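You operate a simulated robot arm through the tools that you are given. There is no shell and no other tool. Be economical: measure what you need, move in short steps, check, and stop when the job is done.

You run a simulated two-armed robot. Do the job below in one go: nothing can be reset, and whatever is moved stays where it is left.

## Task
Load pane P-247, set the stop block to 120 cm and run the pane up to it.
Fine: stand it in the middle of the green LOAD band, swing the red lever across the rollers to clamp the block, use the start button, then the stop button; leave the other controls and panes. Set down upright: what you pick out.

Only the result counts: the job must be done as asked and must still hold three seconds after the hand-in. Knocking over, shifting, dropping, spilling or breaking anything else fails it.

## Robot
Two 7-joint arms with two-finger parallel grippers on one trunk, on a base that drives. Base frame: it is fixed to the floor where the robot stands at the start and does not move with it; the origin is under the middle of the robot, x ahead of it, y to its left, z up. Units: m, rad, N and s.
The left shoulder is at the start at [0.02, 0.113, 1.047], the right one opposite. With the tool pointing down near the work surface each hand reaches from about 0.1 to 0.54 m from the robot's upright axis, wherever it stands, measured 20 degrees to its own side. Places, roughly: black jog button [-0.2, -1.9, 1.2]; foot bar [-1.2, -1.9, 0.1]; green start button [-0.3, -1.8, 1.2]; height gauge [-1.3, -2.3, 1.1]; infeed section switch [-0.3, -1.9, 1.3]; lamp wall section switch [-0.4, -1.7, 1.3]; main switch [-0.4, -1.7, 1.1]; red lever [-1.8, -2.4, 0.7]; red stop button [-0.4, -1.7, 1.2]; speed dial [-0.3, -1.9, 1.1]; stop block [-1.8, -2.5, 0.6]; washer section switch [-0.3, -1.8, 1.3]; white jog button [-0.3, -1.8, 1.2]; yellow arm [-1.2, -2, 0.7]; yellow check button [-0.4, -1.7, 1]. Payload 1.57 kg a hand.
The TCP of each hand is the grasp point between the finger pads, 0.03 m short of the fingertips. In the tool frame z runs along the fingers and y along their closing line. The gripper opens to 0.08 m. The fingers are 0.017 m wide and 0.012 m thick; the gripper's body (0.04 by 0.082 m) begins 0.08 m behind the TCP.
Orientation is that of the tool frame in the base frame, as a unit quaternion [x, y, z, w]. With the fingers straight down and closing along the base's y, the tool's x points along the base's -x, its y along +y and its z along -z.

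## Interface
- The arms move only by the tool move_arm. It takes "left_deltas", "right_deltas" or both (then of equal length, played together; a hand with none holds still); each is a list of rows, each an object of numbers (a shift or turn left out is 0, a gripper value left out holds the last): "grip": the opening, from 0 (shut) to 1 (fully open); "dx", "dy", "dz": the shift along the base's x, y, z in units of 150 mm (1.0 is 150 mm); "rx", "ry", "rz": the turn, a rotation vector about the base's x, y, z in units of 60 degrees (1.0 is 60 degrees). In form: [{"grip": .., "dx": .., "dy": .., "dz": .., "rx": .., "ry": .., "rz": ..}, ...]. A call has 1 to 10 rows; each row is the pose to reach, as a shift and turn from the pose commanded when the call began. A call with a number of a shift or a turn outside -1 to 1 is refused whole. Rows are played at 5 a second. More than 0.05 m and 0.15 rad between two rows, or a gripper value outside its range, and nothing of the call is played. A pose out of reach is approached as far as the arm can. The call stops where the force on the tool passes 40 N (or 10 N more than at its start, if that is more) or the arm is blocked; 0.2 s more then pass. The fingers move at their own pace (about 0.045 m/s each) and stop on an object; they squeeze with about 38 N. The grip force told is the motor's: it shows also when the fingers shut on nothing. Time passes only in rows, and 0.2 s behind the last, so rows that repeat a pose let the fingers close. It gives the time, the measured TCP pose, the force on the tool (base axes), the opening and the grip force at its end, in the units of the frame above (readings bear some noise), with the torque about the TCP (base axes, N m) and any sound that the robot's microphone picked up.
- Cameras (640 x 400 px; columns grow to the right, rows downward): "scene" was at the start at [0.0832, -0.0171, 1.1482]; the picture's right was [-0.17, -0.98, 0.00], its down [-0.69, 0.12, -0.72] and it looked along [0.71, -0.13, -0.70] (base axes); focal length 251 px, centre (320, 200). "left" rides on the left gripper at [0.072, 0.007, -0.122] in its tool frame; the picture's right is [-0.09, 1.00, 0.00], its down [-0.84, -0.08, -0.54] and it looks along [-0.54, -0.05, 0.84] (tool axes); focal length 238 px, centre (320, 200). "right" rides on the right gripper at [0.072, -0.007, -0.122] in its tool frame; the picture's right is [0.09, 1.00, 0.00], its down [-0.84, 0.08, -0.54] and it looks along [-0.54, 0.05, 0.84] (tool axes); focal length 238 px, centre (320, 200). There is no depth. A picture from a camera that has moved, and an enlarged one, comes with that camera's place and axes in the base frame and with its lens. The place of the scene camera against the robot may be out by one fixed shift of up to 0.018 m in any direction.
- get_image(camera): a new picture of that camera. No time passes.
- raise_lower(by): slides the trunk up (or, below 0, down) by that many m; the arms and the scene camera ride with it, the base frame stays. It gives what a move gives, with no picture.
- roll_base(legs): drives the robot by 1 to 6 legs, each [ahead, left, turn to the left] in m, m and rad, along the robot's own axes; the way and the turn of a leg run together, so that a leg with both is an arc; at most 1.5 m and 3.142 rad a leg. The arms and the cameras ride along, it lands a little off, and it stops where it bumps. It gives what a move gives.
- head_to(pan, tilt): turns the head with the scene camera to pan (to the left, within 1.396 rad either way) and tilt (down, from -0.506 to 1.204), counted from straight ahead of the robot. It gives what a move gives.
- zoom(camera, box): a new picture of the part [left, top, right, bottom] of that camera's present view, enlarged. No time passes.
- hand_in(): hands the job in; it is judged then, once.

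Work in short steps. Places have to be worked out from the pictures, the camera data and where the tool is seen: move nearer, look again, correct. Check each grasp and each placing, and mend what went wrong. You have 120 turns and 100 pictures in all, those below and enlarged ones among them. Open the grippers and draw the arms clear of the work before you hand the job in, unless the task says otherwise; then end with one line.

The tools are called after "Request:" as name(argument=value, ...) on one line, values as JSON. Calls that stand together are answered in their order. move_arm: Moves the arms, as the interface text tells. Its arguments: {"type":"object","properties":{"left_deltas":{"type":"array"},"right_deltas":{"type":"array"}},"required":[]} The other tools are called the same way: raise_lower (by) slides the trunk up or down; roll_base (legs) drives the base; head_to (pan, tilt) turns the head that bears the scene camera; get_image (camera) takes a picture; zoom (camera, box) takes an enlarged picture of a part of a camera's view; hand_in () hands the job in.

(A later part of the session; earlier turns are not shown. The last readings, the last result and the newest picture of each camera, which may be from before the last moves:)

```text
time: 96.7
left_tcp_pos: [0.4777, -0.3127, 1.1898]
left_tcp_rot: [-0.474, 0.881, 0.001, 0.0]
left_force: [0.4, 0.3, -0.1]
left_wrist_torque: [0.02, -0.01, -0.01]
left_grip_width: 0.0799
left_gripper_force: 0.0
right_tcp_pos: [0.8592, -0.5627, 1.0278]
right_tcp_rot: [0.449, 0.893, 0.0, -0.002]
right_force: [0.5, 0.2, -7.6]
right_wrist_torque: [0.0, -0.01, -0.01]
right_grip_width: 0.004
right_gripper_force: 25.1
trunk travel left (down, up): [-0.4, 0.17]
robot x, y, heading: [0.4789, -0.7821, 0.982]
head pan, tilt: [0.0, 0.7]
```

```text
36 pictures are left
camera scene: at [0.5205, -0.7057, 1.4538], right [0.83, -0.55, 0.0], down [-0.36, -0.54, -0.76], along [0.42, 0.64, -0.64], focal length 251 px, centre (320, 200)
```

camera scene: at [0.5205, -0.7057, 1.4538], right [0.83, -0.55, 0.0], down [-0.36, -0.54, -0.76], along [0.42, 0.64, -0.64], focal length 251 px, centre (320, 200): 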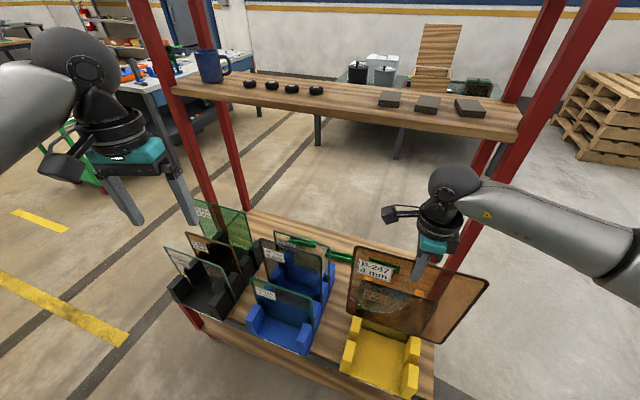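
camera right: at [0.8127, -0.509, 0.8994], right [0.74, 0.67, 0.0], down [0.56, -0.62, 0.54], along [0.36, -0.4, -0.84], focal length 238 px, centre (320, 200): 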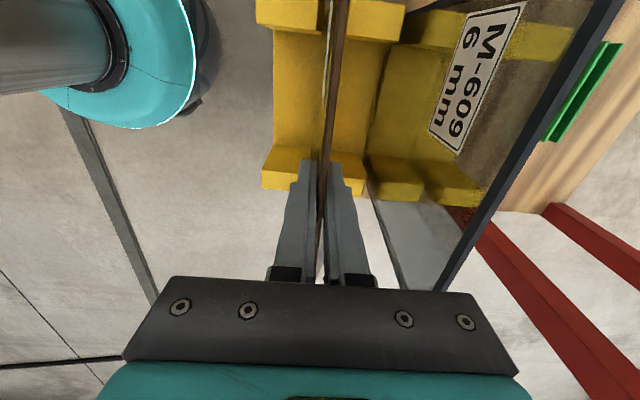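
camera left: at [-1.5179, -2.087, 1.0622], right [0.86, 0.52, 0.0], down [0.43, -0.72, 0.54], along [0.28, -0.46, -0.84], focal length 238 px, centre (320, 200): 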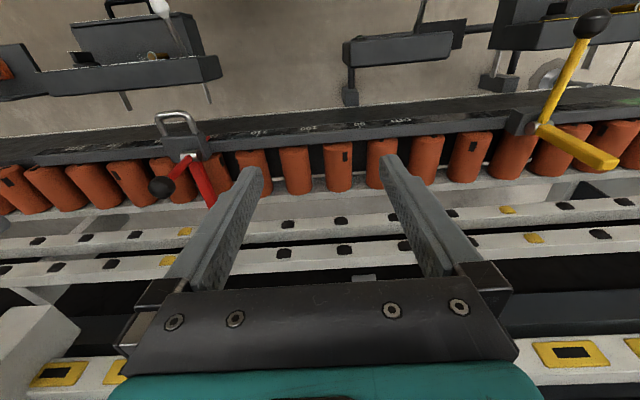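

P-247 hangs free (≈0.8 kg). Back off from the rack, swing round and go toward the LOAD band, stopping short to look.

Request:
roll_base(legs=[[-0.47, 0.17, 0], [-0.06, 0.776, 0], [0, 0, -1.584], [-0.274, -0.733, 0]])

Request:
head_to(pan=-0.1, tilt=0.6)

Request:
get_image(camera="scene")

Request:
get_image(camera="left")

```text
time: 111.2
left_tcp_pos: [-0.7869, -1.1532, 1.1895]
left_tcp_rot: [0.304, 0.953, 0.0, 0.0]
left_force: [0.1, 0.3, 0.3]
left_wrist_torque: [-0.04, 0.01, 0.03]
left_grip_width: 0.08
left_gripper_force: 0.0
right_tcp_pos: [-1.0471, -1.5255, 1.0273]
right_tcp_rot: [0.954, 0.301, 0.0, -0.001]
right_force: [-0.2, 0.5, -7.4]
right_wrist_torque: [0.0, 0.02, 0.0]
right_grip_width: 0.0041
right_gripper_force: 24.8
trunk travel left (down, up): [-0.4, 0.17]
robot x, y, heading: [-1.2552, -1.1337, -0.619]
head pan, tilt: [0.0, 0.7]
```

```text
time: 111.8
left_tcp_pos: [-0.7855, -1.1532, 1.1905]
left_tcp_rot: [0.304, 0.953, 0.0, 0.0]
left_force: [-0.1, 0.1, 0.6]
left_wrist_torque: [0.0, 0.02, -0.01]
left_grip_width: 0.08
left_gripper_force: 0.1
right_tcp_pos: [-1.0478, -1.5257, 1.0279]
right_tcp_rot: [0.954, 0.301, 0.0, -0.002]
right_force: [-0.5, 0.6, -7.8]
right_wrist_torque: [-0.04, -0.02, 0.0]
right_grip_width: 0.004
right_gripper_force: 24.8
trunk travel left (down, up): [-0.4, 0.17]
robot x, y, heading: [-1.2568, -1.1373, -0.619]
head pan, tilt: [-0.099, 0.6]
```

```text
35 pictures are left
camera scene: at [-1.1872, -1.2018, 1.4625], right [-0.66, -0.75, 0.0], down [-0.43, 0.37, -0.82], along [0.62, -0.54, -0.57], focal length 251 px, centre (320, 200)
```

scene: 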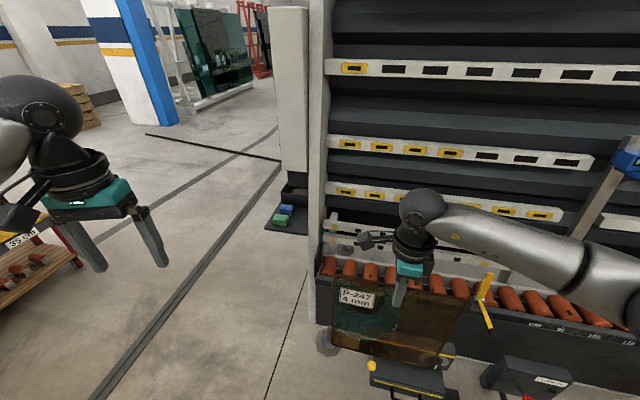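

```text
34 pictures are left
camera left: at [-0.8421, -1.107, 1.312], right [0.65, 0.76, 0.0], down [0.64, -0.55, 0.54], along [0.41, -0.35, -0.84], focal length 238 px, centre (320, 200)
```

left: 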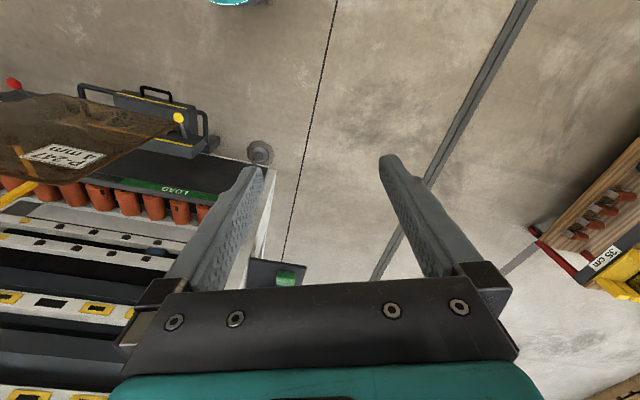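

Request:
zoom(camera="left", box=[0, 60, 280, 260])

Request:
zoom(camera="scene", box=[300, 160, 520, 320])

```text
2.00 times, centred on (140, 160) of left
camera zoom: at [-0.8421, -1.107, 1.312], right [0.65, 0.76, 0.0], down [0.64, -0.55, 0.54], along [0.41, -0.35, -0.84], focal length 477 px, centre (680, 280)
```

zoom: 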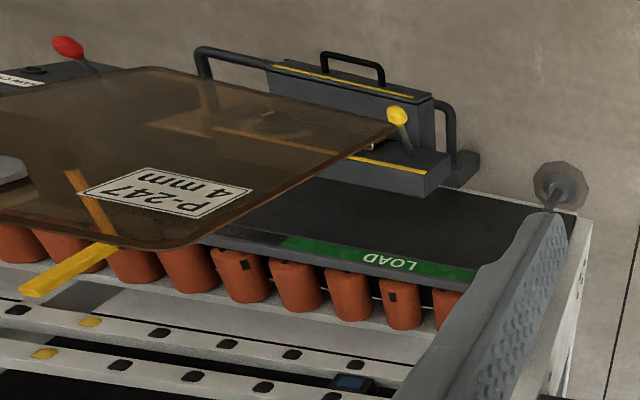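

```text
2.50 times, centred on (410, 240) of scene
camera zoom: at [-1.1872, -1.2018, 1.4625], right [-0.66, -0.75, 0.0], down [-0.43, 0.37, -0.82], along [0.62, -0.54, -0.57], focal length 628 px, centre (95, 100)
```

zoom: 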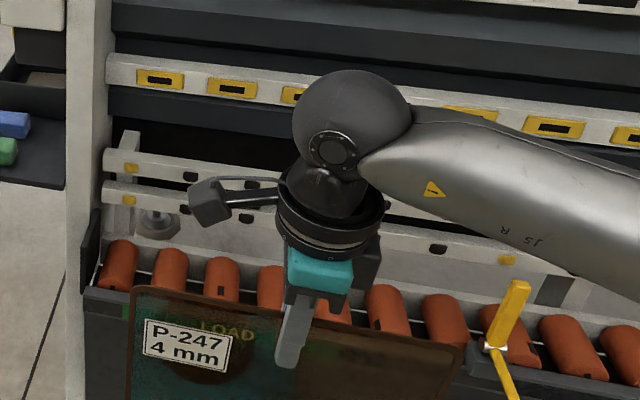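

LOAD centre is ≈(-0.856,-1.770); the pane's mid is already abreast of it. Advance 0.30 m toward the line with the pane above the rail height.

Request:
roll_base(legs=[[0.284, -0.0955, 0], [0, 0, 0.017]])

Request:
get_image(camera="right")

Request:
get_image(camera="scene")

```text
time: 114.2
left_tcp_pos: [-0.6118, -1.3878, 1.191]
left_tcp_rot: [0.297, 0.955, 0.0, 0.001]
left_force: [0.4, -0.9, 0.2]
left_wrist_torque: [0.02, 0.02, 0.01]
left_grip_width: 0.08
left_gripper_force: 0.2
right_tcp_pos: [-0.8678, -1.764, 1.028]
right_tcp_rot: [0.951, 0.308, 0.0, -0.001]
right_force: [1.1, -0.6, -8.4]
right_wrist_torque: [-0.03, 0.01, -0.04]
right_grip_width: 0.0039
right_gripper_force: 24.9
trunk travel left (down, up): [-0.4, 0.17]
robot x, y, heading: [-1.0802, -1.3781, -0.603]
head pan, tilt: [-0.099, 0.6]
```

```text
31 pictures are left
camera right: at [-0.8118, -1.7173, 1.1497], right [0.66, -0.75, 0.0], down [-0.63, -0.55, 0.54], along [-0.41, -0.35, -0.84], focal length 238 px, centre (320, 200)
```

right: 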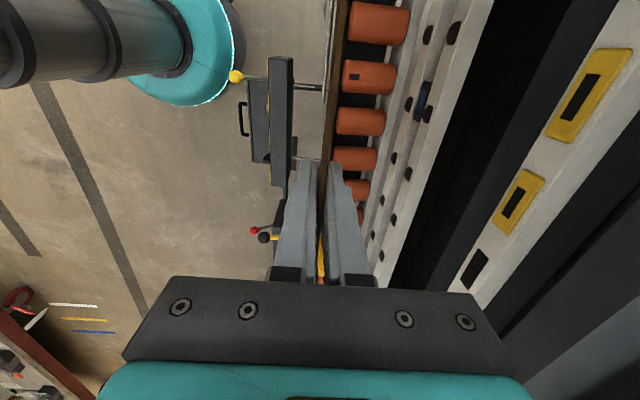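

```text
30 pictures are left
camera scene: at [-1.012, -1.4422, 1.4626], right [-0.65, -0.76, 0.0], down [-0.43, 0.37, -0.82], along [0.63, -0.53, -0.57], focal length 251 px, centre (320, 200)
```

scene: 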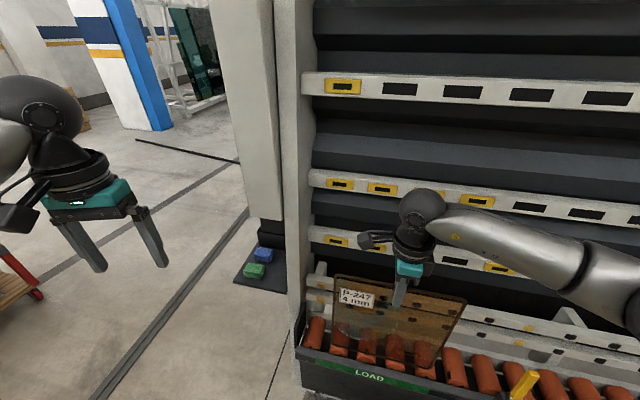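

Nicely above the rail. Move the pane 9 cm further in, over the rollers, and look at the wheel rails again.

Request:
move_arm(right_deltas=[{"dx": 0.12, "dy": -0.16}, {"dx": 0.24, "dy": -0.32}, {"dx": 0.353, "dy": -0.485}, {"dx": 0.353, "dy": -0.485}])

Request:
get_image(camera="right")

```text
time: 115.2
left_tcp_pos: [-0.6119, -1.3887, 1.1904]
left_tcp_rot: [0.297, 0.955, 0.001, 0.0]
left_force: [-0.1, 0.2, -0.4]
left_wrist_torque: [0.0, -0.02, 0.01]
left_grip_width: 0.0796
left_gripper_force: 0.1
right_tcp_pos: [-0.8137, -1.8372, 1.0272]
right_tcp_rot: [0.952, 0.307, 0.0, -0.002]
right_force: [0.3, 0.7, -7.5]
right_wrist_torque: [-0.03, 0.01, 0.04]
right_grip_width: 0.0037
right_gripper_force: 24.9
trunk travel left (down, up): [-0.4, 0.17]
robot x, y, heading: [-1.0812, -1.3755, -0.606]
head pan, tilt: [-0.099, 0.6]
```

```text
29 pictures are left
camera right: at [-0.7586, -1.79, 1.1491], right [0.66, -0.75, 0.0], down [-0.63, -0.55, 0.54], along [-0.41, -0.35, -0.84], focal length 238 px, centre (320, 200)
```

right: 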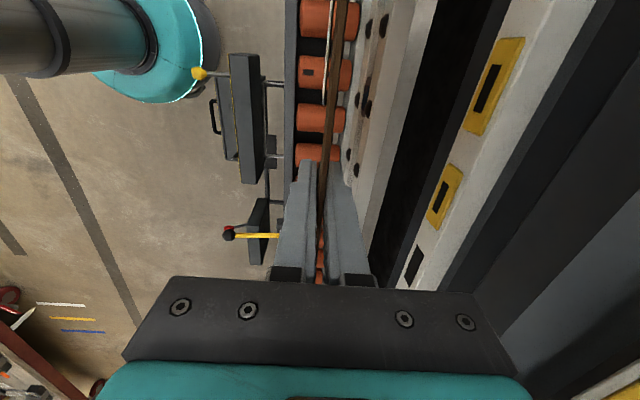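

Wheels sit at f≈1.07–1.085 (z 0.71–0.77), so the wall leans ~8°. Tilt the pane's top back 0.1 rad and lower to just above the rollers.

Request:
move_arm(right_deltas=[{"rx": 0.038, "ry": 0.028, "dx": 0.06, "dy": -0.08}, {"rx": 0.077, "ry": 0.056, "dx": 0.118, "dy": -0.162}, {"rx": 0.077, "ry": 0.056, "dx": 0.118, "dy": -0.162, "dz": -0.2}, {"rx": 0.077, "ry": 0.056, "dx": 0.118, "dy": -0.162, "dz": -0.4}, {"rx": 0.077, "ry": 0.056, "dx": 0.118, "dy": -0.162, "dz": -0.45}])

Request:
get_image(camera="right")

Request:
get_image(camera="scene")

```text
time: 116.4
left_tcp_pos: [-0.6114, -1.3871, 1.1903]
left_tcp_rot: [0.297, 0.955, 0.0, 0.0]
left_force: [-0.3, -0.3, -0.6]
left_wrist_torque: [0.01, 0.0, -0.04]
left_grip_width: 0.0799
left_gripper_force: 0.1
right_tcp_pos: [-0.798, -1.8622, 0.9591]
right_tcp_rot: [0.95, 0.307, -0.016, -0.05]
right_force: [-0.3, -0.5, -7.6]
right_wrist_torque: [-0.12, -0.06, 0.02]
right_grip_width: 0.0039
right_gripper_force: 24.7
trunk travel left (down, up): [-0.4, 0.17]
robot x, y, heading: [-1.082, -1.374, -0.604]
head pan, tilt: [-0.099, 0.6]
```

```text
28 pictures are left
camera right: at [-0.7346, -1.8241, 1.082], right [0.65, -0.75, -0.1], down [-0.6, -0.6, 0.53], along [-0.46, -0.29, -0.84], focal length 238 px, centre (320, 200)
```

right: 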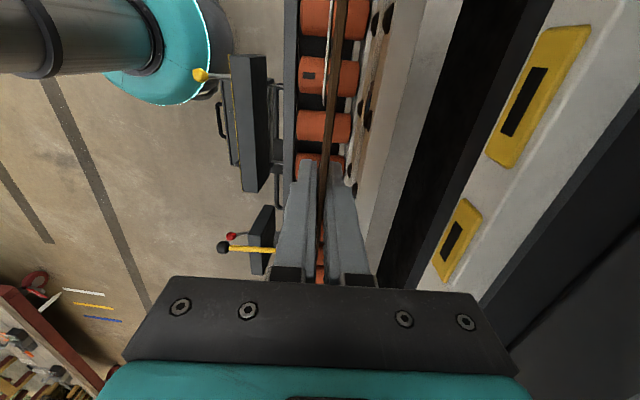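

```text
27 pictures are left
camera scene: at [-1.0121, -1.4425, 1.4626], right [-0.65, -0.76, 0.0], down [-0.43, 0.37, -0.82], along [0.63, -0.53, -0.57], focal length 251 px, centre (320, 200)
```

scene: 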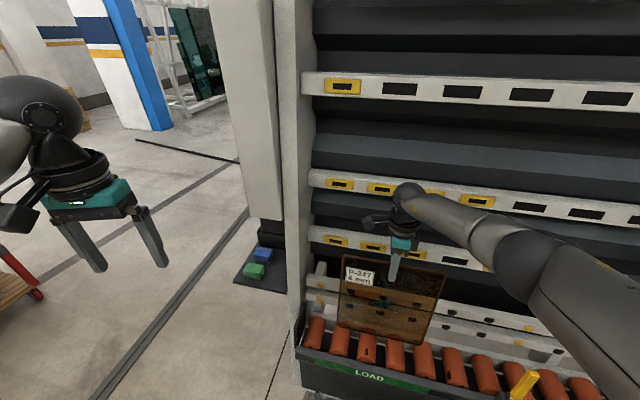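

Request:
zoom(camera="scene", box=[290, 240, 470, 400])

Request:
zoom(camera="right", box=[280, 0, 420, 200])

```text
2.50 times, centred on (380, 320) of scene
camera zoom: at [-1.0121, -1.4425, 1.4626], right [-0.65, -0.76, 0.0], down [-0.43, 0.37, -0.82], along [0.63, -0.53, -0.57], focal length 628 px, centre (170, -100)
```

zoom: 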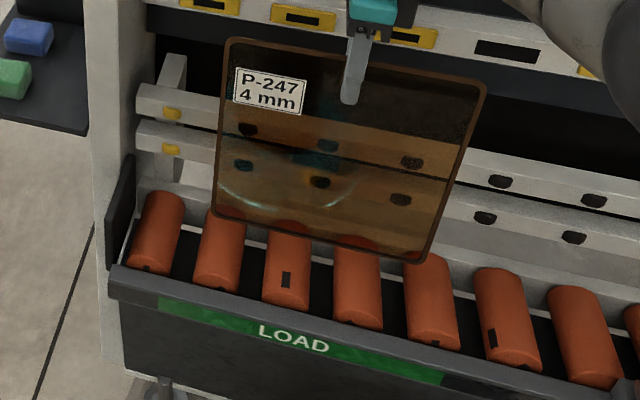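

```text
2.00 times, centred on (350, 100) of right
camera zoom: at [-0.7346, -1.8241, 1.082], right [0.65, -0.75, -0.1], down [-0.6, -0.6, 0.53], along [-0.46, -0.29, -0.84], focal length 477 px, centre (260, 400)
```

zoom: 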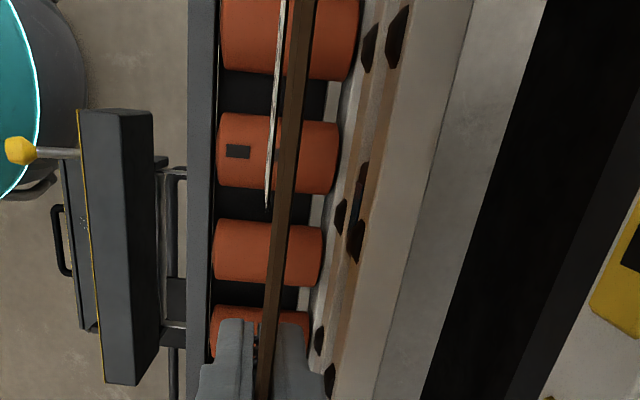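

Pane mid is within ~0.6 cm of the band centre. Ease it 3 cm toward the wheels with the small sideways correction.

Request:
move_arm(right_deltas=[{"dx": 0.075, "dy": -0.07}, {"dx": 0.15, "dy": -0.139}, {"dx": 0.15, "dy": -0.139}])

Request:
move_arm(right_deltas=[{"dx": 0.02, "dy": -0.027}, {"dx": 0.039, "dy": -0.054}, {"dx": 0.039, "dy": -0.054}])

Request:
zoom(camera="right", box=[280, 0, 420, 200])

```text
time: 117.2
left_tcp_pos: [-0.612, -1.3875, 1.1905]
left_tcp_rot: [0.297, 0.955, 0.0, 0.0]
left_force: [0.4, 0.0, 0.8]
left_wrist_torque: [0.02, 0.02, 0.03]
left_grip_width: 0.0799
left_gripper_force: 0.1
right_tcp_pos: [-0.7818, -1.8749, 0.9601]
right_tcp_rot: [0.95, 0.307, -0.015, -0.048]
right_force: [0.8, -0.2, -7.8]
right_wrist_torque: [-0.05, -0.02, 0.02]
right_grip_width: 0.0038
right_gripper_force: 24.5
right hand out of reach, approached as far as the arm can: row 2, 3
trunk travel left (down, up): [-0.4, 0.17]
robot x, y, heading: [-1.0809, -1.3816, -0.605]
head pan, tilt: [-0.099, 0.6]
```

```text
time: 118.0
left_tcp_pos: [-0.6112, -1.3873, 1.1905]
left_tcp_rot: [0.296, 0.955, 0.0, 0.0]
left_force: [0.7, 0.1, 1.1]
left_wrist_torque: [0.04, 0.0, -0.02]
left_grip_width: 0.0798
left_gripper_force: 0.1
right_tcp_pos: [-0.7813, -1.8747, 0.9595]
right_tcp_rot: [0.95, 0.307, -0.016, -0.049]
right_force: [0.3, 0.0, -6.9]
right_wrist_torque: [-0.08, -0.04, -0.04]
right_grip_width: 0.0038
right_gripper_force: 24.5
right hand out of reach, approached as far as the arm can: row 1, 2, 3
trunk travel left (down, up): [-0.4, 0.17]
robot x, y, heading: [-1.0802, -1.3775, -0.606]
head pan, tilt: [-0.099, 0.6]
```

```text
2.00 times, centred on (350, 100) of right
camera zoom: at [-0.7192, -1.8386, 1.082], right [0.65, -0.75, -0.1], down [-0.6, -0.6, 0.53], along [-0.46, -0.29, -0.84], focal length 477 px, centre (260, 400)
```

zoom: 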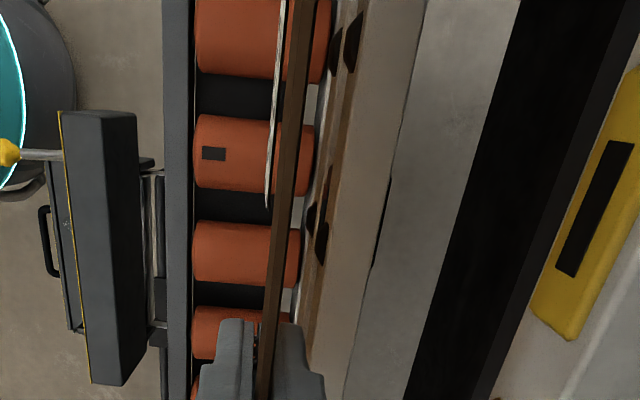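

Out of reach by a bit. Check the clearance between base and the box in front before moving closer.

Request:
head_to(pan=-0.3, tilt=1.15)

Request:
get_image(camera="scene")

```text
time: 119.0
left_tcp_pos: [-0.6118, -1.3884, 1.1911]
left_tcp_rot: [0.297, 0.955, 0.0, 0.0]
left_force: [0.2, -0.5, -0.3]
left_wrist_torque: [0.02, -0.01, 0.0]
left_grip_width: 0.0802
left_gripper_force: 0.0
right_tcp_pos: [-0.7827, -1.8762, 0.9609]
right_tcp_rot: [0.95, 0.307, -0.016, -0.049]
right_force: [-0.4, 0.8, -7.2]
right_wrist_torque: [-0.1, -0.06, 0.02]
right_grip_width: 0.0041
right_gripper_force: 24.9
trunk travel left (down, up): [-0.4, 0.17]
robot x, y, heading: [-1.0833, -1.3742, -0.607]
head pan, tilt: [-0.3, 1.15]
```

```text
23 pictures are left
camera scene: at [-1.0425, -1.4322, 1.4209], right [-0.79, -0.62, 0.0], down [-0.57, 0.72, -0.41], along [0.25, -0.32, -0.91], focal length 251 px, centre (320, 200)
```

scene: 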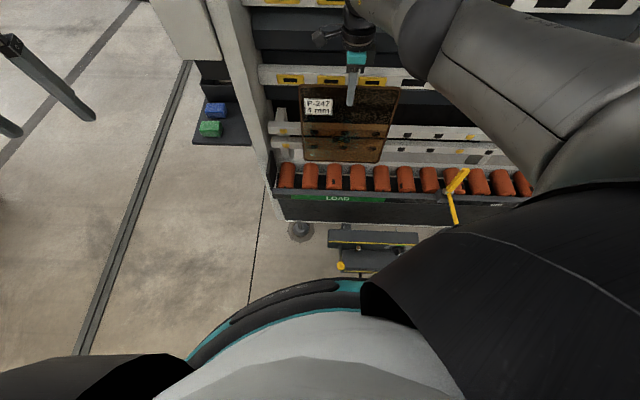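

About 5 cm gap remains. Retract the hand 3 cm, drive 3.5 cm toward the line, then extend again gently.

Request:
move_arm(right_deltas=[{"dx": -0.06, "dy": 0.08}, {"dx": -0.118, "dy": 0.162}])

Request:
roll_base(legs=[[0.033, -0.0116, 0]])

Request:
move_arm(right_deltas=[{"dx": 0.04, "dy": -0.054}, {"dx": 0.08, "dy": -0.108}, {"dx": 0.118, "dy": -0.162}, {"dx": 0.118, "dy": -0.162}])

```text
time: 119.6
left_tcp_pos: [-0.6115, -1.3883, 1.1909]
left_tcp_rot: [0.296, 0.955, 0.0, 0.0]
left_force: [0.4, 0.2, 0.8]
left_wrist_torque: [-0.01, 0.0, 0.02]
left_grip_width: 0.0799
left_gripper_force: 0.1
right_tcp_pos: [-0.7987, -1.8505, 0.9586]
right_tcp_rot: [0.951, 0.306, -0.016, -0.049]
right_force: [0.0, 0.7, -8.0]
right_wrist_torque: [-0.11, -0.08, -0.02]
right_grip_width: 0.0039
right_gripper_force: 24.9
trunk travel left (down, up): [-0.4, 0.17]
robot x, y, heading: [-1.0811, -1.3749, -0.606]
head pan, tilt: [-0.3, 1.15]
```

```text
time: 120.4
left_tcp_pos: [-0.591, -1.4169, 1.1903]
left_tcp_rot: [0.296, 0.955, 0.0, 0.0]
left_force: [0.6, -0.1, -0.4]
left_wrist_torque: [0.03, -0.01, 0.02]
left_grip_width: 0.0801
left_gripper_force: 0.0
right_tcp_pos: [-0.7777, -1.8807, 0.9593]
right_tcp_rot: [0.95, 0.308, -0.015, -0.049]
right_force: [0.1, -0.8, -8.2]
right_wrist_torque: [-0.13, -0.02, -0.01]
right_grip_width: 0.0037
right_gripper_force: 24.7
trunk travel left (down, up): [-0.4, 0.17]
robot x, y, heading: [-1.0617, -1.4059, -0.601]
head pan, tilt: [-0.3, 1.15]
```

```text
time: 121.4
left_tcp_pos: [-0.5914, -1.4161, 1.1904]
left_tcp_rot: [0.297, 0.955, 0.0, 0.001]
left_force: [-0.1, -0.4, -0.7]
left_wrist_torque: [0.0, 0.02, 0.02]
left_grip_width: 0.0801
left_gripper_force: 0.0
right_tcp_pos: [-0.7617, -1.9013, 0.9585]
right_tcp_rot: [0.95, 0.308, -0.015, -0.05]
right_force: [-1.7, 2.8, -6.4]
right_wrist_torque: [0.41, 0.09, 0.27]
right_grip_width: 0.0037
right_gripper_force: 24.7
trunk travel left (down, up): [-0.4, 0.17]
robot x, y, heading: [-1.0614, -1.4021, -0.598]
head pan, tilt: [-0.3, 1.15]
```

Light contact with the wheels (3 N). Now lower in small steps until the rollers carry the pane.

Request:
move_arm(right_deltas=[{"dx": -0.008, "dy": 0.011, "dz": -0.033}, {"dx": -0.012, "dy": 0.016, "dz": -0.067}, {"dx": -0.016, "dy": 0.022, "dz": -0.1}, {"dx": -0.016, "dy": 0.022, "dz": -0.1}])

Request:
get_image(camera="scene")

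```text
time: 122.4
left_tcp_pos: [-0.5903, -1.4161, 1.1903]
left_tcp_rot: [0.296, 0.955, 0.0, 0.0]
left_force: [0.4, 0.1, 1.2]
left_wrist_torque: [-0.02, 0.0, 0.01]
left_grip_width: 0.0799
left_gripper_force: 0.2
right_tcp_pos: [-0.7647, -1.8997, 0.9457]
right_tcp_rot: [0.951, 0.306, -0.015, -0.048]
right_force: [0.1, 0.9, -7.6]
right_wrist_torque: [-0.1, -0.02, 0.0]
right_grip_width: 0.0038
right_gripper_force: 24.7
trunk travel left (down, up): [-0.4, 0.17]
robot x, y, heading: [-1.0586, -1.4056, -0.601]
head pan, tilt: [-0.3, 1.15]
```

```text
22 pictures are left
camera scene: at [-1.0222, -1.4598, 1.4208], right [-0.79, -0.62, 0.0], down [-0.57, 0.72, -0.41], along [0.25, -0.32, -0.91], focal length 251 px, centre (320, 200)
```

scene: 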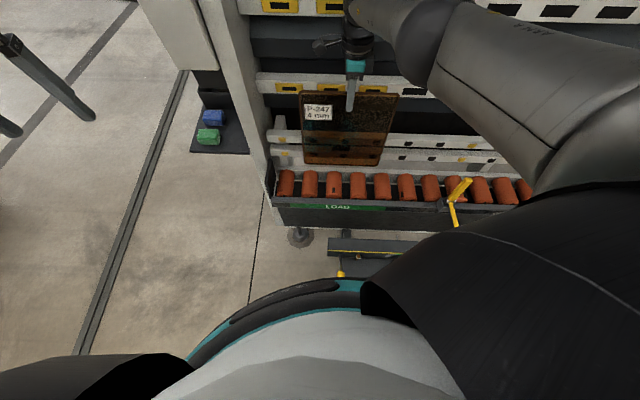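

Request:
move_arm(right_deltas=[{"dz": -0.03}, {"dz": -0.06}, {"dz": -0.09}, {"dz": -0.09}])

Request:
zoom(camera="scene", box=[270, 70, 430, 220])

```text
time: 123.4
left_tcp_pos: [-0.592, -1.416, 1.1901]
left_tcp_rot: [0.296, 0.955, -0.001, 0.0]
left_force: [0.2, 0.2, 0.6]
left_wrist_torque: [0.01, 0.0, 0.02]
left_grip_width: 0.0801
left_gripper_force: 0.0
right_tcp_pos: [-0.7675, -1.8968, 0.9348]
right_tcp_rot: [0.95, 0.307, -0.015, -0.049]
right_force: [0.3, 0.0, -7.3]
right_wrist_torque: [-0.11, -0.05, 0.03]
right_grip_width: 0.0037
right_gripper_force: 24.7
right hand out of reach, approached as far as the arm can: row 2, 3, 4
trunk travel left (down, up): [-0.4, 0.17]
robot x, y, heading: [-1.0574, -1.4064, -0.599]
head pan, tilt: [-0.3, 1.15]
```

```text
2.67 times, centred on (350, 145) of scene
camera zoom: at [-1.0224, -1.46, 1.4208], right [-0.79, -0.62, 0.0], down [-0.57, 0.72, -0.41], along [0.25, -0.32, -0.91], focal length 670 px, centre (240, 347)
```

zoom: 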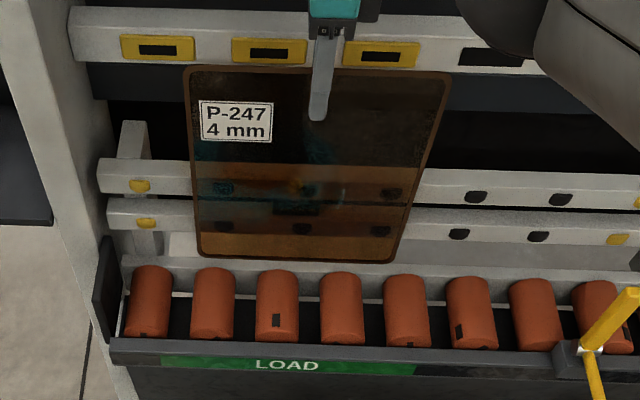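

The arm is at its reach limit; use the trunk to lower. Pane mid is ~5 mm right of band centre. Lower trunk 2.5 cm.

Request:
raise_lower(by=-0.025)

Request:
raise_lower(by=-0.008)

Request:
zoom(camera="scene", box=[270, 70, 430, 220])

```text
time: 124.2
left_tcp_pos: [-0.5913, -1.4151, 1.1663]
left_tcp_rot: [0.297, 0.955, 0.0, 0.0]
left_force: [-0.4, -1.0, -0.1]
left_wrist_torque: [-0.02, 0.01, -0.04]
left_grip_width: 0.0799
left_gripper_force: 0.1
right_tcp_pos: [-0.7683, -1.8977, 0.9116]
right_tcp_rot: [0.95, 0.307, -0.014, -0.049]
right_force: [0.2, -0.1, -8.6]
right_wrist_torque: [-0.09, -0.03, 0.02]
right_grip_width: 0.0039
right_gripper_force: 24.8
trunk travel left (down, up): [-0.375, 0.195]
robot x, y, heading: [-1.0593, -1.4016, -0.601]
head pan, tilt: [-0.3, 1.15]
```

```text
time: 124.7
left_tcp_pos: [-0.5914, -1.4164, 1.1581]
left_tcp_rot: [0.297, 0.955, 0.0, -0.001]
left_force: [-0.2, -0.2, 0.8]
left_wrist_torque: [-0.01, -0.03, -0.01]
left_grip_width: 0.0802
left_gripper_force: 0.2
right_tcp_pos: [-0.7678, -1.8966, 0.9026]
right_tcp_rot: [0.95, 0.308, -0.014, -0.049]
right_force: [-0.1, -1.0, -7.6]
right_wrist_torque: [-0.09, -0.04, 0.0]
right_grip_width: 0.004
right_gripper_force: 24.6
trunk travel left (down, up): [-0.367, 0.203]
robot x, y, heading: [-1.0582, -1.4033, -0.604]
head pan, tilt: [-0.3, 1.15]
```

```text
2.67 times, centred on (350, 145) of scene
camera zoom: at [-1.0225, -1.4599, 1.3878], right [-0.79, -0.62, 0.0], down [-0.57, 0.72, -0.41], along [0.25, -0.32, -0.91], focal length 670 px, centre (240, 347)
```

zoom: 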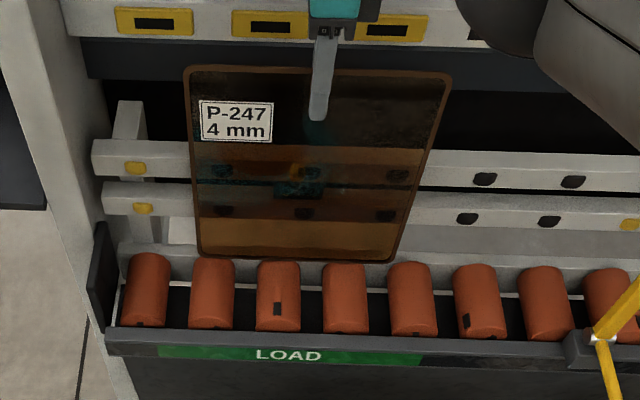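

Request:
raise_lower(by=-0.006)

Request:
raise_lower(by=-0.005)

```text
time: 125.3
left_tcp_pos: [-0.5918, -1.4155, 1.1509]
left_tcp_rot: [0.297, 0.955, 0.0, 0.0]
left_force: [-0.2, -0.3, 0.9]
left_wrist_torque: [0.0, 0.02, 0.01]
left_grip_width: 0.08
left_gripper_force: 0.0
right_tcp_pos: [-0.7674, -1.8968, 0.8965]
right_tcp_rot: [0.95, 0.307, -0.015, -0.049]
right_force: [-1.0, 0.0, -7.2]
right_wrist_torque: [-0.07, -0.02, 0.06]
right_grip_width: 0.0039
right_gripper_force: 25.0
trunk travel left (down, up): [-0.361, 0.209]
robot x, y, heading: [-1.0589, -1.4049, -0.596]
head pan, tilt: [-0.3, 1.15]
```

```text
time: 125.8
left_tcp_pos: [-0.5939, -1.4144, 1.1472]
left_tcp_rot: [0.297, 0.955, 0.0, 0.001]
left_force: [-0.5, -0.2, 0.3]
left_wrist_torque: [-0.01, 0.0, 0.02]
left_grip_width: 0.0803
left_gripper_force: 0.1
right_tcp_pos: [-0.7672, -1.8964, 0.895]
right_tcp_rot: [0.95, 0.308, -0.013, -0.048]
right_force: [-1.9, 0.4, 17.4]
right_wrist_torque: [0.92, 0.57, 0.31]
right_grip_width: 0.004
right_gripper_force: 24.8
trunk travel left (down, up): [-0.356, 0.214]
robot x, y, heading: [-1.0611, -1.405, -0.601]
head pan, tilt: [-0.3, 1.15]
```

Rollers now carry it (+17 N). Relieve slightly and check the gap to the wheels before releasing.

Request:
raise_lower(by=0.002)

Request:
get_image(camera="right")

Request:
zoom(camera="scene", box=[270, 70, 430, 220])

```text
time: 126.3
left_tcp_pos: [-0.5924, -1.4146, 1.1495]
left_tcp_rot: [0.296, 0.955, 0.0, 0.0]
left_force: [0.5, 0.2, 0.5]
left_wrist_torque: [-0.02, 0.01, 0.0]
left_grip_width: 0.0799
left_gripper_force: 0.1
right_tcp_pos: [-0.7674, -1.8967, 0.8934]
right_tcp_rot: [0.95, 0.307, -0.015, -0.047]
right_force: [-1.0, -1.1, 8.9]
right_wrist_torque: [0.64, -0.38, 0.13]
right_grip_width: 0.0041
right_gripper_force: 24.9
trunk travel left (down, up): [-0.358, 0.212]
robot x, y, heading: [-1.0578, -1.4038, -0.601]
head pan, tilt: [-0.3, 1.15]
```

```text
19 pictures are left
camera right: at [-0.7056, -1.8591, 1.0169], right [0.65, -0.75, -0.1], down [-0.6, -0.6, 0.53], along [-0.46, -0.29, -0.84], focal length 238 px, centre (320, 200)
```

right: 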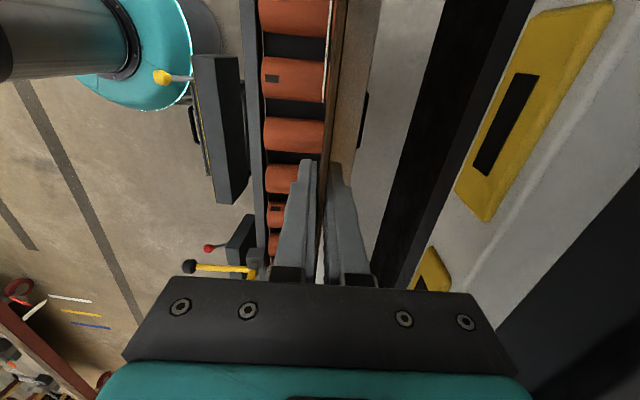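

```text
2.67 times, centred on (350, 145) of scene
camera zoom: at [-1.0235, -1.4589, 1.3789], right [-0.79, -0.62, 0.0], down [-0.56, 0.72, -0.41], along [0.25, -0.32, -0.91], focal length 670 px, centre (240, 347)
```

zoom: 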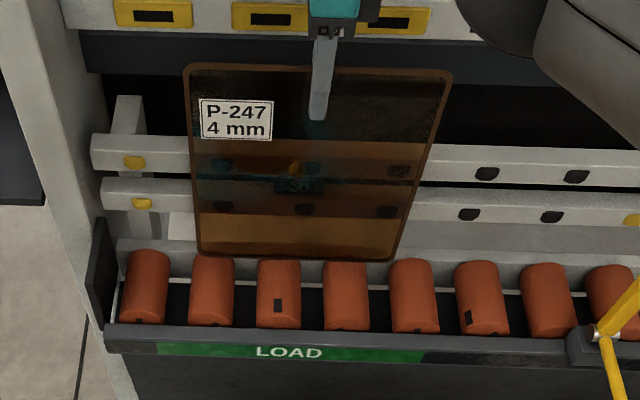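

The pane is touching the lower wheels with too little tilt, so its foot sits right at the rollers' back ends. Lift 1.2 cm, tilt 0.1 rad more so the foot comes forward onto the rollers.

Request:
raise_lower(by=0.014)

Request:
move_arm(right_deltas=[{"rx": 0.04, "ry": 0.028, "dx": 0.02, "dy": -0.006}, {"rx": 0.077, "ry": 0.056, "dx": 0.05, "dy": -0.013}, {"rx": 0.077, "ry": 0.056, "dx": 0.05, "dy": -0.013}])

Request:
zoom(camera="scene", box=[270, 70, 430, 220])

```text
time: 127.0
left_tcp_pos: [-0.592, -1.4162, 1.1627]
left_tcp_rot: [0.297, 0.955, 0.0, 0.0]
left_force: [-0.6, 0.6, 0.5]
left_wrist_torque: [0.0, 0.04, 0.01]
left_grip_width: 0.0801
left_gripper_force: 0.1
right_tcp_pos: [-0.7669, -1.8971, 0.9066]
right_tcp_rot: [0.95, 0.307, -0.015, -0.049]
right_force: [0.2, -0.2, -8.1]
right_wrist_torque: [-0.12, -0.06, 0.01]
right_grip_width: 0.0039
right_gripper_force: 24.3
trunk travel left (down, up): [-0.372, 0.198]
robot x, y, heading: [-1.0593, -1.4048, -0.604]
head pan, tilt: [-0.3, 1.15]
```

```text
time: 127.8
left_tcp_pos: [-0.5909, -1.4157, 1.1624]
left_tcp_rot: [0.297, 0.955, 0.0, 0.0]
left_force: [-0.7, -0.3, 0.1]
left_wrist_torque: [0.02, -0.02, 0.03]
left_grip_width: 0.08
left_gripper_force: 0.1
right_tcp_pos: [-0.7806, -1.8819, 0.9137]
right_tcp_rot: [0.947, 0.306, -0.029, -0.096]
right_force: [0.2, 0.0, -6.9]
right_wrist_torque: [-0.18, -0.07, -0.02]
right_grip_width: 0.0037
right_gripper_force: 25.0
right hand out of reach, approached as far as the arm can: row 1, 2, 3
trunk travel left (down, up): [-0.372, 0.198]
robot x, y, heading: [-1.0621, -1.4052, -0.605]
head pan, tilt: [-0.3, 1.15]
```

```text
2.67 times, centred on (350, 145) of scene
camera zoom: at [-1.0225, -1.46, 1.3928], right [-0.79, -0.62, 0.0], down [-0.57, 0.72, -0.41], along [0.25, -0.32, -0.91], focal length 670 px, centre (240, 347)
```

zoom: 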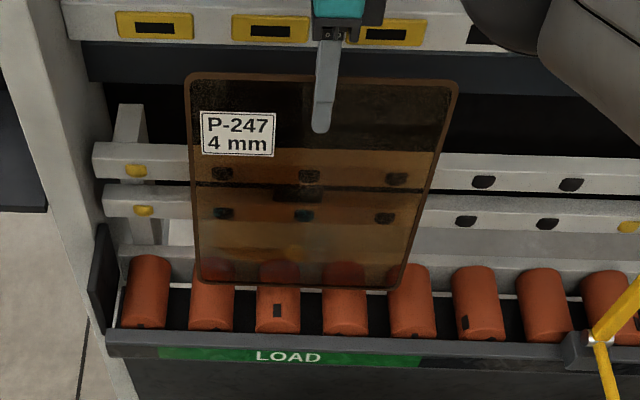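

Foot is now over the rollers, ~1.01; I want ~1.04. Raise the arm 10 cm while extending, then lower the trunk so the arm works higher, with more reach.

Request:
move_arm(right_deltas=[{"dz": 0.2}, {"dz": 0.4}, {"dz": 0.62}, {"dz": 0.62, "dx": 0.07, "dy": -0.065}, {"dz": 0.62, "dx": 0.137, "dy": -0.131}, {"dz": 0.62, "dx": 0.137, "dy": -0.131}])

```text
time: 129.2
left_tcp_pos: [-0.5924, -1.4159, 1.1626]
left_tcp_rot: [0.297, 0.955, -0.001, 0.0]
left_force: [-0.4, 0.5, -0.6]
left_wrist_torque: [0.0, -0.02, 0.01]
left_grip_width: 0.0801
left_gripper_force: 0.1
right_tcp_pos: [-0.7619, -1.9016, 1.0059]
right_tcp_rot: [0.947, 0.306, -0.03, -0.096]
right_force: [-0.6, -0.5, -8.5]
right_wrist_torque: [-0.18, -0.09, 0.0]
right_grip_width: 0.004
right_gripper_force: 24.5
trunk travel left (down, up): [-0.372, 0.198]
robot x, y, heading: [-1.0612, -1.4049, -0.6]
head pan, tilt: [-0.3, 1.15]
```

Reached. Lower the trunk 10 cm and look.

Request:
raise_lower(by=-0.1)

Request:
zoom(camera="scene", box=[270, 50, 430, 200])

```text
time: 130.5
left_tcp_pos: [-0.5932, -1.4164, 1.0635]
left_tcp_rot: [0.297, 0.955, 0.0, 0.0]
left_force: [-0.3, 0.0, 0.5]
left_wrist_torque: [0.04, -0.02, -0.01]
left_grip_width: 0.0798
left_gripper_force: 0.0
right_tcp_pos: [-0.762, -1.9013, 0.9081]
right_tcp_rot: [0.947, 0.306, -0.031, -0.096]
right_force: [0.0, 0.0, -8.6]
right_wrist_torque: [-0.2, -0.09, 0.03]
right_grip_width: 0.0039
right_gripper_force: 24.3
trunk travel left (down, up): [-0.272, 0.298]
robot x, y, heading: [-1.0636, -1.4014, -0.6]
head pan, tilt: [-0.3, 1.15]
```

```text
2.67 times, centred on (350, 125) of scene
camera zoom: at [-1.0226, -1.4599, 1.2929], right [-0.79, -0.62, 0.0], down [-0.57, 0.72, -0.41], along [0.25, -0.32, -0.91], focal length 670 px, centre (240, 400)
```

zoom: 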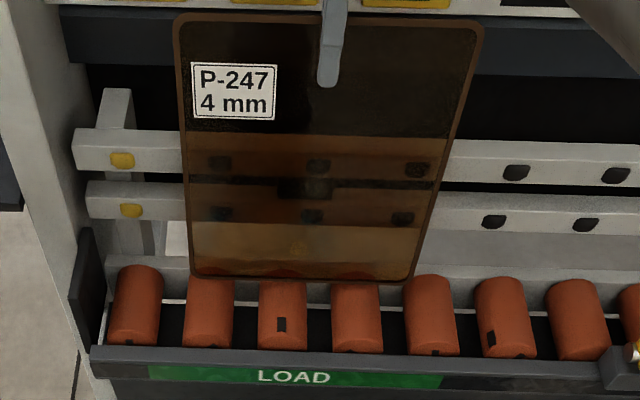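

Request:
raise_lower(by=-0.016)

Request:
raise_lower(by=-0.004)

```text
time: 131.1
left_tcp_pos: [-0.5925, -1.4153, 1.0459]
left_tcp_rot: [0.296, 0.955, 0.0, 0.0]
left_force: [-0.9, 0.0, 0.1]
left_wrist_torque: [0.01, 0.0, 0.0]
left_grip_width: 0.08
left_gripper_force: 0.0
right_tcp_pos: [-0.7621, -1.9025, 0.892]
right_tcp_rot: [0.947, 0.305, -0.03, -0.094]
right_force: [-1.3, -1.5, 9.1]
right_wrist_torque: [0.13, 0.83, 0.12]
right_grip_width: 0.0038
right_gripper_force: 24.4
trunk travel left (down, up): [-0.256, 0.314]
robot x, y, heading: [-1.0589, -1.4018, -0.6]
head pan, tilt: [-0.3, 1.15]
```

```text
time: 131.6
left_tcp_pos: [-0.594, -1.4146, 1.0429]
left_tcp_rot: [0.296, 0.955, 0.0, 0.002]
left_force: [-0.8, 0.0, -0.6]
left_wrist_torque: [0.0, -0.01, -0.01]
left_grip_width: 0.08
left_gripper_force: 0.1
right_tcp_pos: [-0.7625, -1.9007, 0.8894]
right_tcp_rot: [0.947, 0.306, -0.03, -0.095]
right_force: [-1.2, -2.5, 16.4]
right_wrist_torque: [0.7, 0.35, -0.04]
right_grip_width: 0.0039
right_gripper_force: 24.7
trunk travel left (down, up): [-0.252, 0.318]
robot x, y, heading: [-1.0633, -1.4034, -0.599]
head pan, tilt: [-0.3, 1.15]
```

Seated on the rollers (≈16 N). Open the fingers partway so the pane settles back on the wheels.

Request:
move_arm(right_deltas=[{"grip": 0.15}, {"grip": 0.15}, {"grip": 0.3}, {"grip": 0.45}, {"grip": 0.45}])

Request:
zoom(camera="scene", box=[270, 50, 430, 200])

Request:
get_image(camera="right")

```text
time: 132.8
left_tcp_pos: [-0.5924, -1.4166, 1.0428]
left_tcp_rot: [0.297, 0.955, 0.0, -0.001]
left_force: [-1.3, -0.5, 0.1]
left_wrist_torque: [-0.01, -0.01, 0.0]
left_grip_width: 0.0798
left_gripper_force: 0.0
right_tcp_pos: [-0.762, -1.8999, 0.8862]
right_tcp_rot: [0.947, 0.305, -0.03, -0.096]
right_force: [-0.2, 0.7, 0.7]
right_wrist_torque: [0.01, 0.01, -0.02]
right_grip_width: 0.0361
right_gripper_force: 0.0
trunk travel left (down, up): [-0.252, 0.318]
robot x, y, heading: [-1.0566, -1.4061, -0.601]
head pan, tilt: [-0.3, 1.15]
```

```text
2.67 times, centred on (350, 125) of scene
camera zoom: at [-1.0228, -1.4594, 1.2729], right [-0.79, -0.62, 0.0], down [-0.57, 0.72, -0.41], along [0.25, -0.32, -0.91], focal length 670 px, centre (240, 400)
```

zoom: 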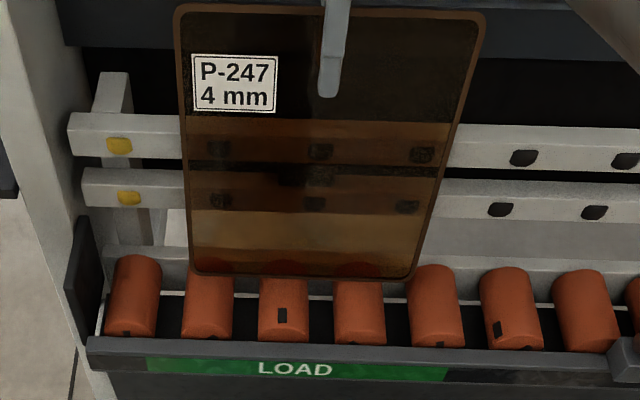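

```text
14 pictures are left
camera right: at [-0.6925, -1.874, 1.0078], right [0.65, -0.74, -0.2], down [-0.57, -0.64, 0.52], along [-0.51, -0.22, -0.83], focal length 238 px, centre (320, 200)
```

right: 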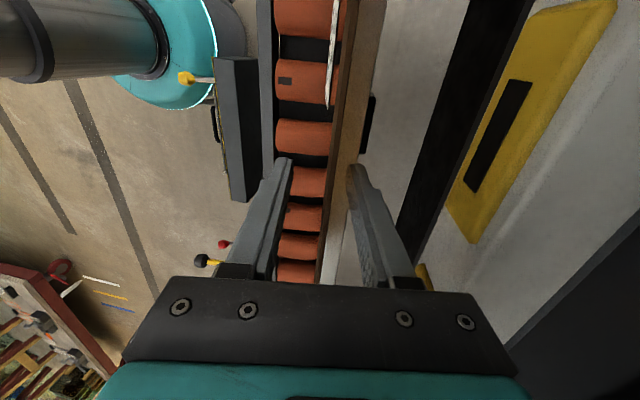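

Pane stands on the rollers leaning on the wheels, fingers clear on both sides. Retract upward, then back away.

Request:
move_arm(right_deltas=[{"dx": 0.012, "dy": -0.016, "dz": 0.2}, {"dx": 0.027, "dy": -0.038, "dz": 0.47}, {"dx": 0.027, "dy": -0.038, "dz": 0.75}, {"dx": -0.1, "dy": 0.14, "dz": 0.9}, {"dx": -0.25, "dy": 0.34, "dz": 0.9}, {"dx": -0.4, "dy": 0.55, "dz": 0.9}, {"dx": -0.588, "dy": 0.809, "dz": 0.9}])

Request:
head_to(pan=-0.1, tilt=0.7)

Request:
get_image(camera="scene")

```text
time: 134.4
left_tcp_pos: [-0.5924, -1.4142, 1.0426]
left_tcp_rot: [0.297, 0.955, 0.0, 0.001]
left_force: [0.0, 0.0, 0.2]
left_wrist_torque: [-0.02, -0.03, -0.01]
left_grip_width: 0.0802
left_gripper_force: 0.1
right_tcp_pos: [-0.8506, -1.7792, 1.0215]
right_tcp_rot: [0.947, 0.305, -0.031, -0.095]
right_force: [0.9, 0.2, 0.0]
right_wrist_torque: [-0.01, -0.03, 0.02]
right_grip_width: 0.0359
right_gripper_force: 0.1
trunk travel left (down, up): [-0.252, 0.318]
robot x, y, heading: [-1.0574, -1.4063, -0.604]
head pan, tilt: [-0.3, 1.15]
```

```text
time: 135.3
left_tcp_pos: [-0.5915, -1.4161, 1.0429]
left_tcp_rot: [0.296, 0.955, 0.0, 0.0]
left_force: [0.5, 0.4, 0.9]
left_wrist_torque: [0.01, -0.02, 0.03]
left_grip_width: 0.0799
left_gripper_force: 0.1
right_tcp_pos: [-0.8488, -1.7804, 1.0217]
right_tcp_rot: [0.947, 0.306, -0.03, -0.095]
right_force: [-0.1, 0.7, 0.4]
right_wrist_torque: [-0.03, -0.03, -0.01]
right_grip_width: 0.0359
right_gripper_force: 0.1
trunk travel left (down, up): [-0.252, 0.318]
robot x, y, heading: [-1.0592, -1.4064, -0.602]
head pan, tilt: [-0.099, 0.7]
```

```text
13 pictures are left
camera scene: at [-0.9948, -1.4675, 1.3059], right [-0.65, -0.76, 0.0], down [-0.49, 0.42, -0.76], along [0.58, -0.49, -0.64], focal length 251 px, centre (320, 200)
```

scene: 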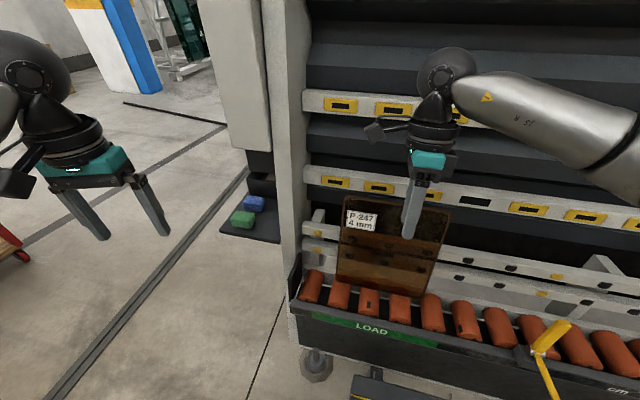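

Pane stands nicely. Now go round to the control panel: back away, shift along the line, turn to face the panel (heading ≈ -2.51) and slide in front at a distance.

Request:
roll_base(legs=[[-0.424, 0.15, 0], [0.3, 0.848, 0], [0, 0, -1.911], [-0.2, 1.11, 0]])

Request:
head_to(pan=0.15, tilt=0.2)

Request:
get_image(camera="scene")

```text
time: 152.3
left_tcp_pos: [0.0239, -1.7295, 1.0424]
left_tcp_rot: [0.953, 0.302, 0.0, 0.0]
left_force: [0.5, -0.1, 0.0]
left_wrist_torque: [-0.01, 0.0, 0.01]
left_grip_width: 0.08
left_gripper_force: 0.1
right_tcp_pos: [-0.2281, -1.3605, 1.0219]
right_tcp_rot: [0.791, -0.603, 0.061, -0.08]
right_force: [0.5, -0.6, 0.7]
right_wrist_torque: [-0.02, 0.01, -0.02]
right_grip_width: 0.0361
right_gripper_force: 0.0
trunk travel left (down, up): [-0.252, 0.318]
robot x, y, heading: [0.1942, -1.2901, -2.529]
head pan, tilt: [-0.099, 0.7]
```

```text
time: 153.2
left_tcp_pos: [0.024, -1.7298, 1.0426]
left_tcp_rot: [0.953, 0.302, 0.001, 0.0]
left_force: [0.7, -0.3, 0.7]
left_wrist_torque: [0.0, 0.0, -0.01]
left_grip_width: 0.0798
left_gripper_force: 0.1
right_tcp_pos: [-0.2298, -1.36, 1.0211]
right_tcp_rot: [0.792, -0.602, 0.061, -0.079]
right_force: [-0.4, -0.6, 0.0]
right_wrist_torque: [0.0, 0.01, 0.02]
right_grip_width: 0.0359
right_gripper_force: 0.0
trunk travel left (down, up): [-0.252, 0.318]
robot x, y, heading: [0.1972, -1.2931, -2.527]
head pan, tilt: [0.15, 0.201]
```

```text
12 pictures are left
camera scene: at [0.1141, -1.366, 1.3513], right [-0.69, 0.72, 0.0], down [0.14, 0.14, -0.98], along [-0.71, -0.68, -0.2], focal length 251 px, centre (320, 200)
```

scene: 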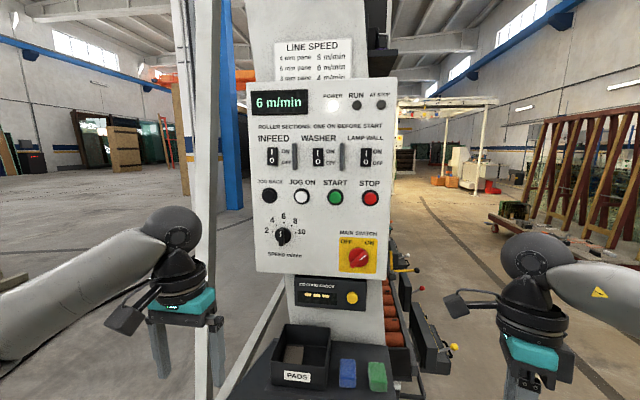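

The panel is clear: START (green) then STOP (red) in one row. I close the left fingers and pitch the left hand forward 60° while raising it toward button height.

Request:
move_arm(left_deltas=[{"grip": 0, "rx": -0.07, "ry": 0.1, "dz": 0.1}, {"rx": -0.14, "ry": 0.2, "dz": 0.25}, {"rx": -0.21, "ry": 0.3, "dz": 0.4}, {"rx": -0.28, "ry": 0.4, "dz": 0.55}, {"rx": -0.35, "ry": 0.5, "dz": 0.7}, {"rx": -0.42, "ry": 0.6, "dz": 0.85}, {"rx": -0.49, "ry": 0.7, "dz": 1.0}, {"rx": -0.56, "ry": 0.8, "dz": 1.0}, {"rx": -0.56, "ry": 0.8, "dz": 1.0}])

Request:
get_image(camera="left")

```text
time: 155.2
left_tcp_pos: [0.0255, -1.7298, 1.1929]
left_tcp_rot: [0.831, 0.264, -0.468, 0.147]
left_force: [0.0, 0.4, -0.1]
left_wrist_torque: [0.01, -0.03, 0.02]
left_grip_width: 0.0
left_gripper_force: 21.4
right_tcp_pos: [-0.2286, -1.3604, 1.0204]
right_tcp_rot: [0.792, -0.603, 0.06, -0.08]
right_force: [0.3, -0.3, -0.1]
right_wrist_torque: [0.0, -0.03, 0.03]
right_grip_width: 0.0359
right_gripper_force: 0.0
trunk travel left (down, up): [-0.252, 0.318]
robot x, y, heading: [0.2017, -1.2925, -2.528]
head pan, tilt: [0.15, 0.201]
```

```text
11 pictures are left
camera left: at [0.1426, -1.6532, 1.1939], right [0.53, -0.84, 0.08], down [-0.02, 0.08, 1.0], along [-0.85, -0.53, 0.02], focal length 238 px, centre (320, 200)
```

left: 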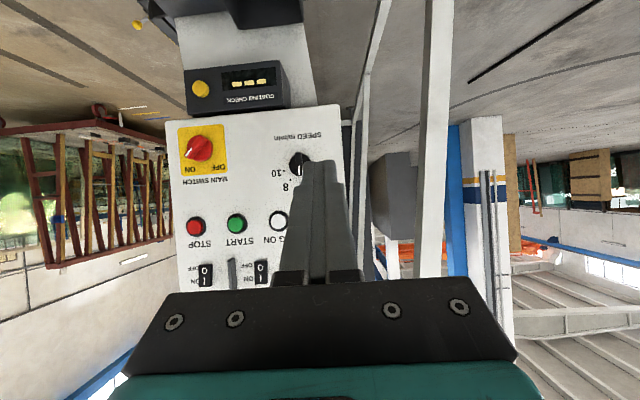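

START triangulates to (-0.352,-1.762,1.238), STOP to (-0.404,-1.691,1.242). Drive 0.2 m closer.

Request:
roll_base(legs=[[0.2, -0.06, 0]])

```text
time: 156.9
left_tcp_pos: [-0.1723, -1.795, 1.1926]
left_tcp_rot: [0.831, 0.263, -0.467, 0.146]
left_force: [-0.3, 0.1, -0.5]
left_wrist_torque: [-0.03, 0.0, 0.02]
left_grip_width: 0.0
left_gripper_force: 21.1
right_tcp_pos: [-0.4251, -1.4266, 1.0216]
right_tcp_rot: [0.791, -0.603, 0.062, -0.081]
right_force: [0.4, 0.4, 0.0]
right_wrist_torque: [-0.01, 0.0, 0.0]
right_grip_width: 0.0361
right_gripper_force: 0.1
trunk travel left (down, up): [-0.252, 0.318]
robot x, y, heading: [-0.0012, -1.3563, -2.522]
head pan, tilt: [0.15, 0.201]
```

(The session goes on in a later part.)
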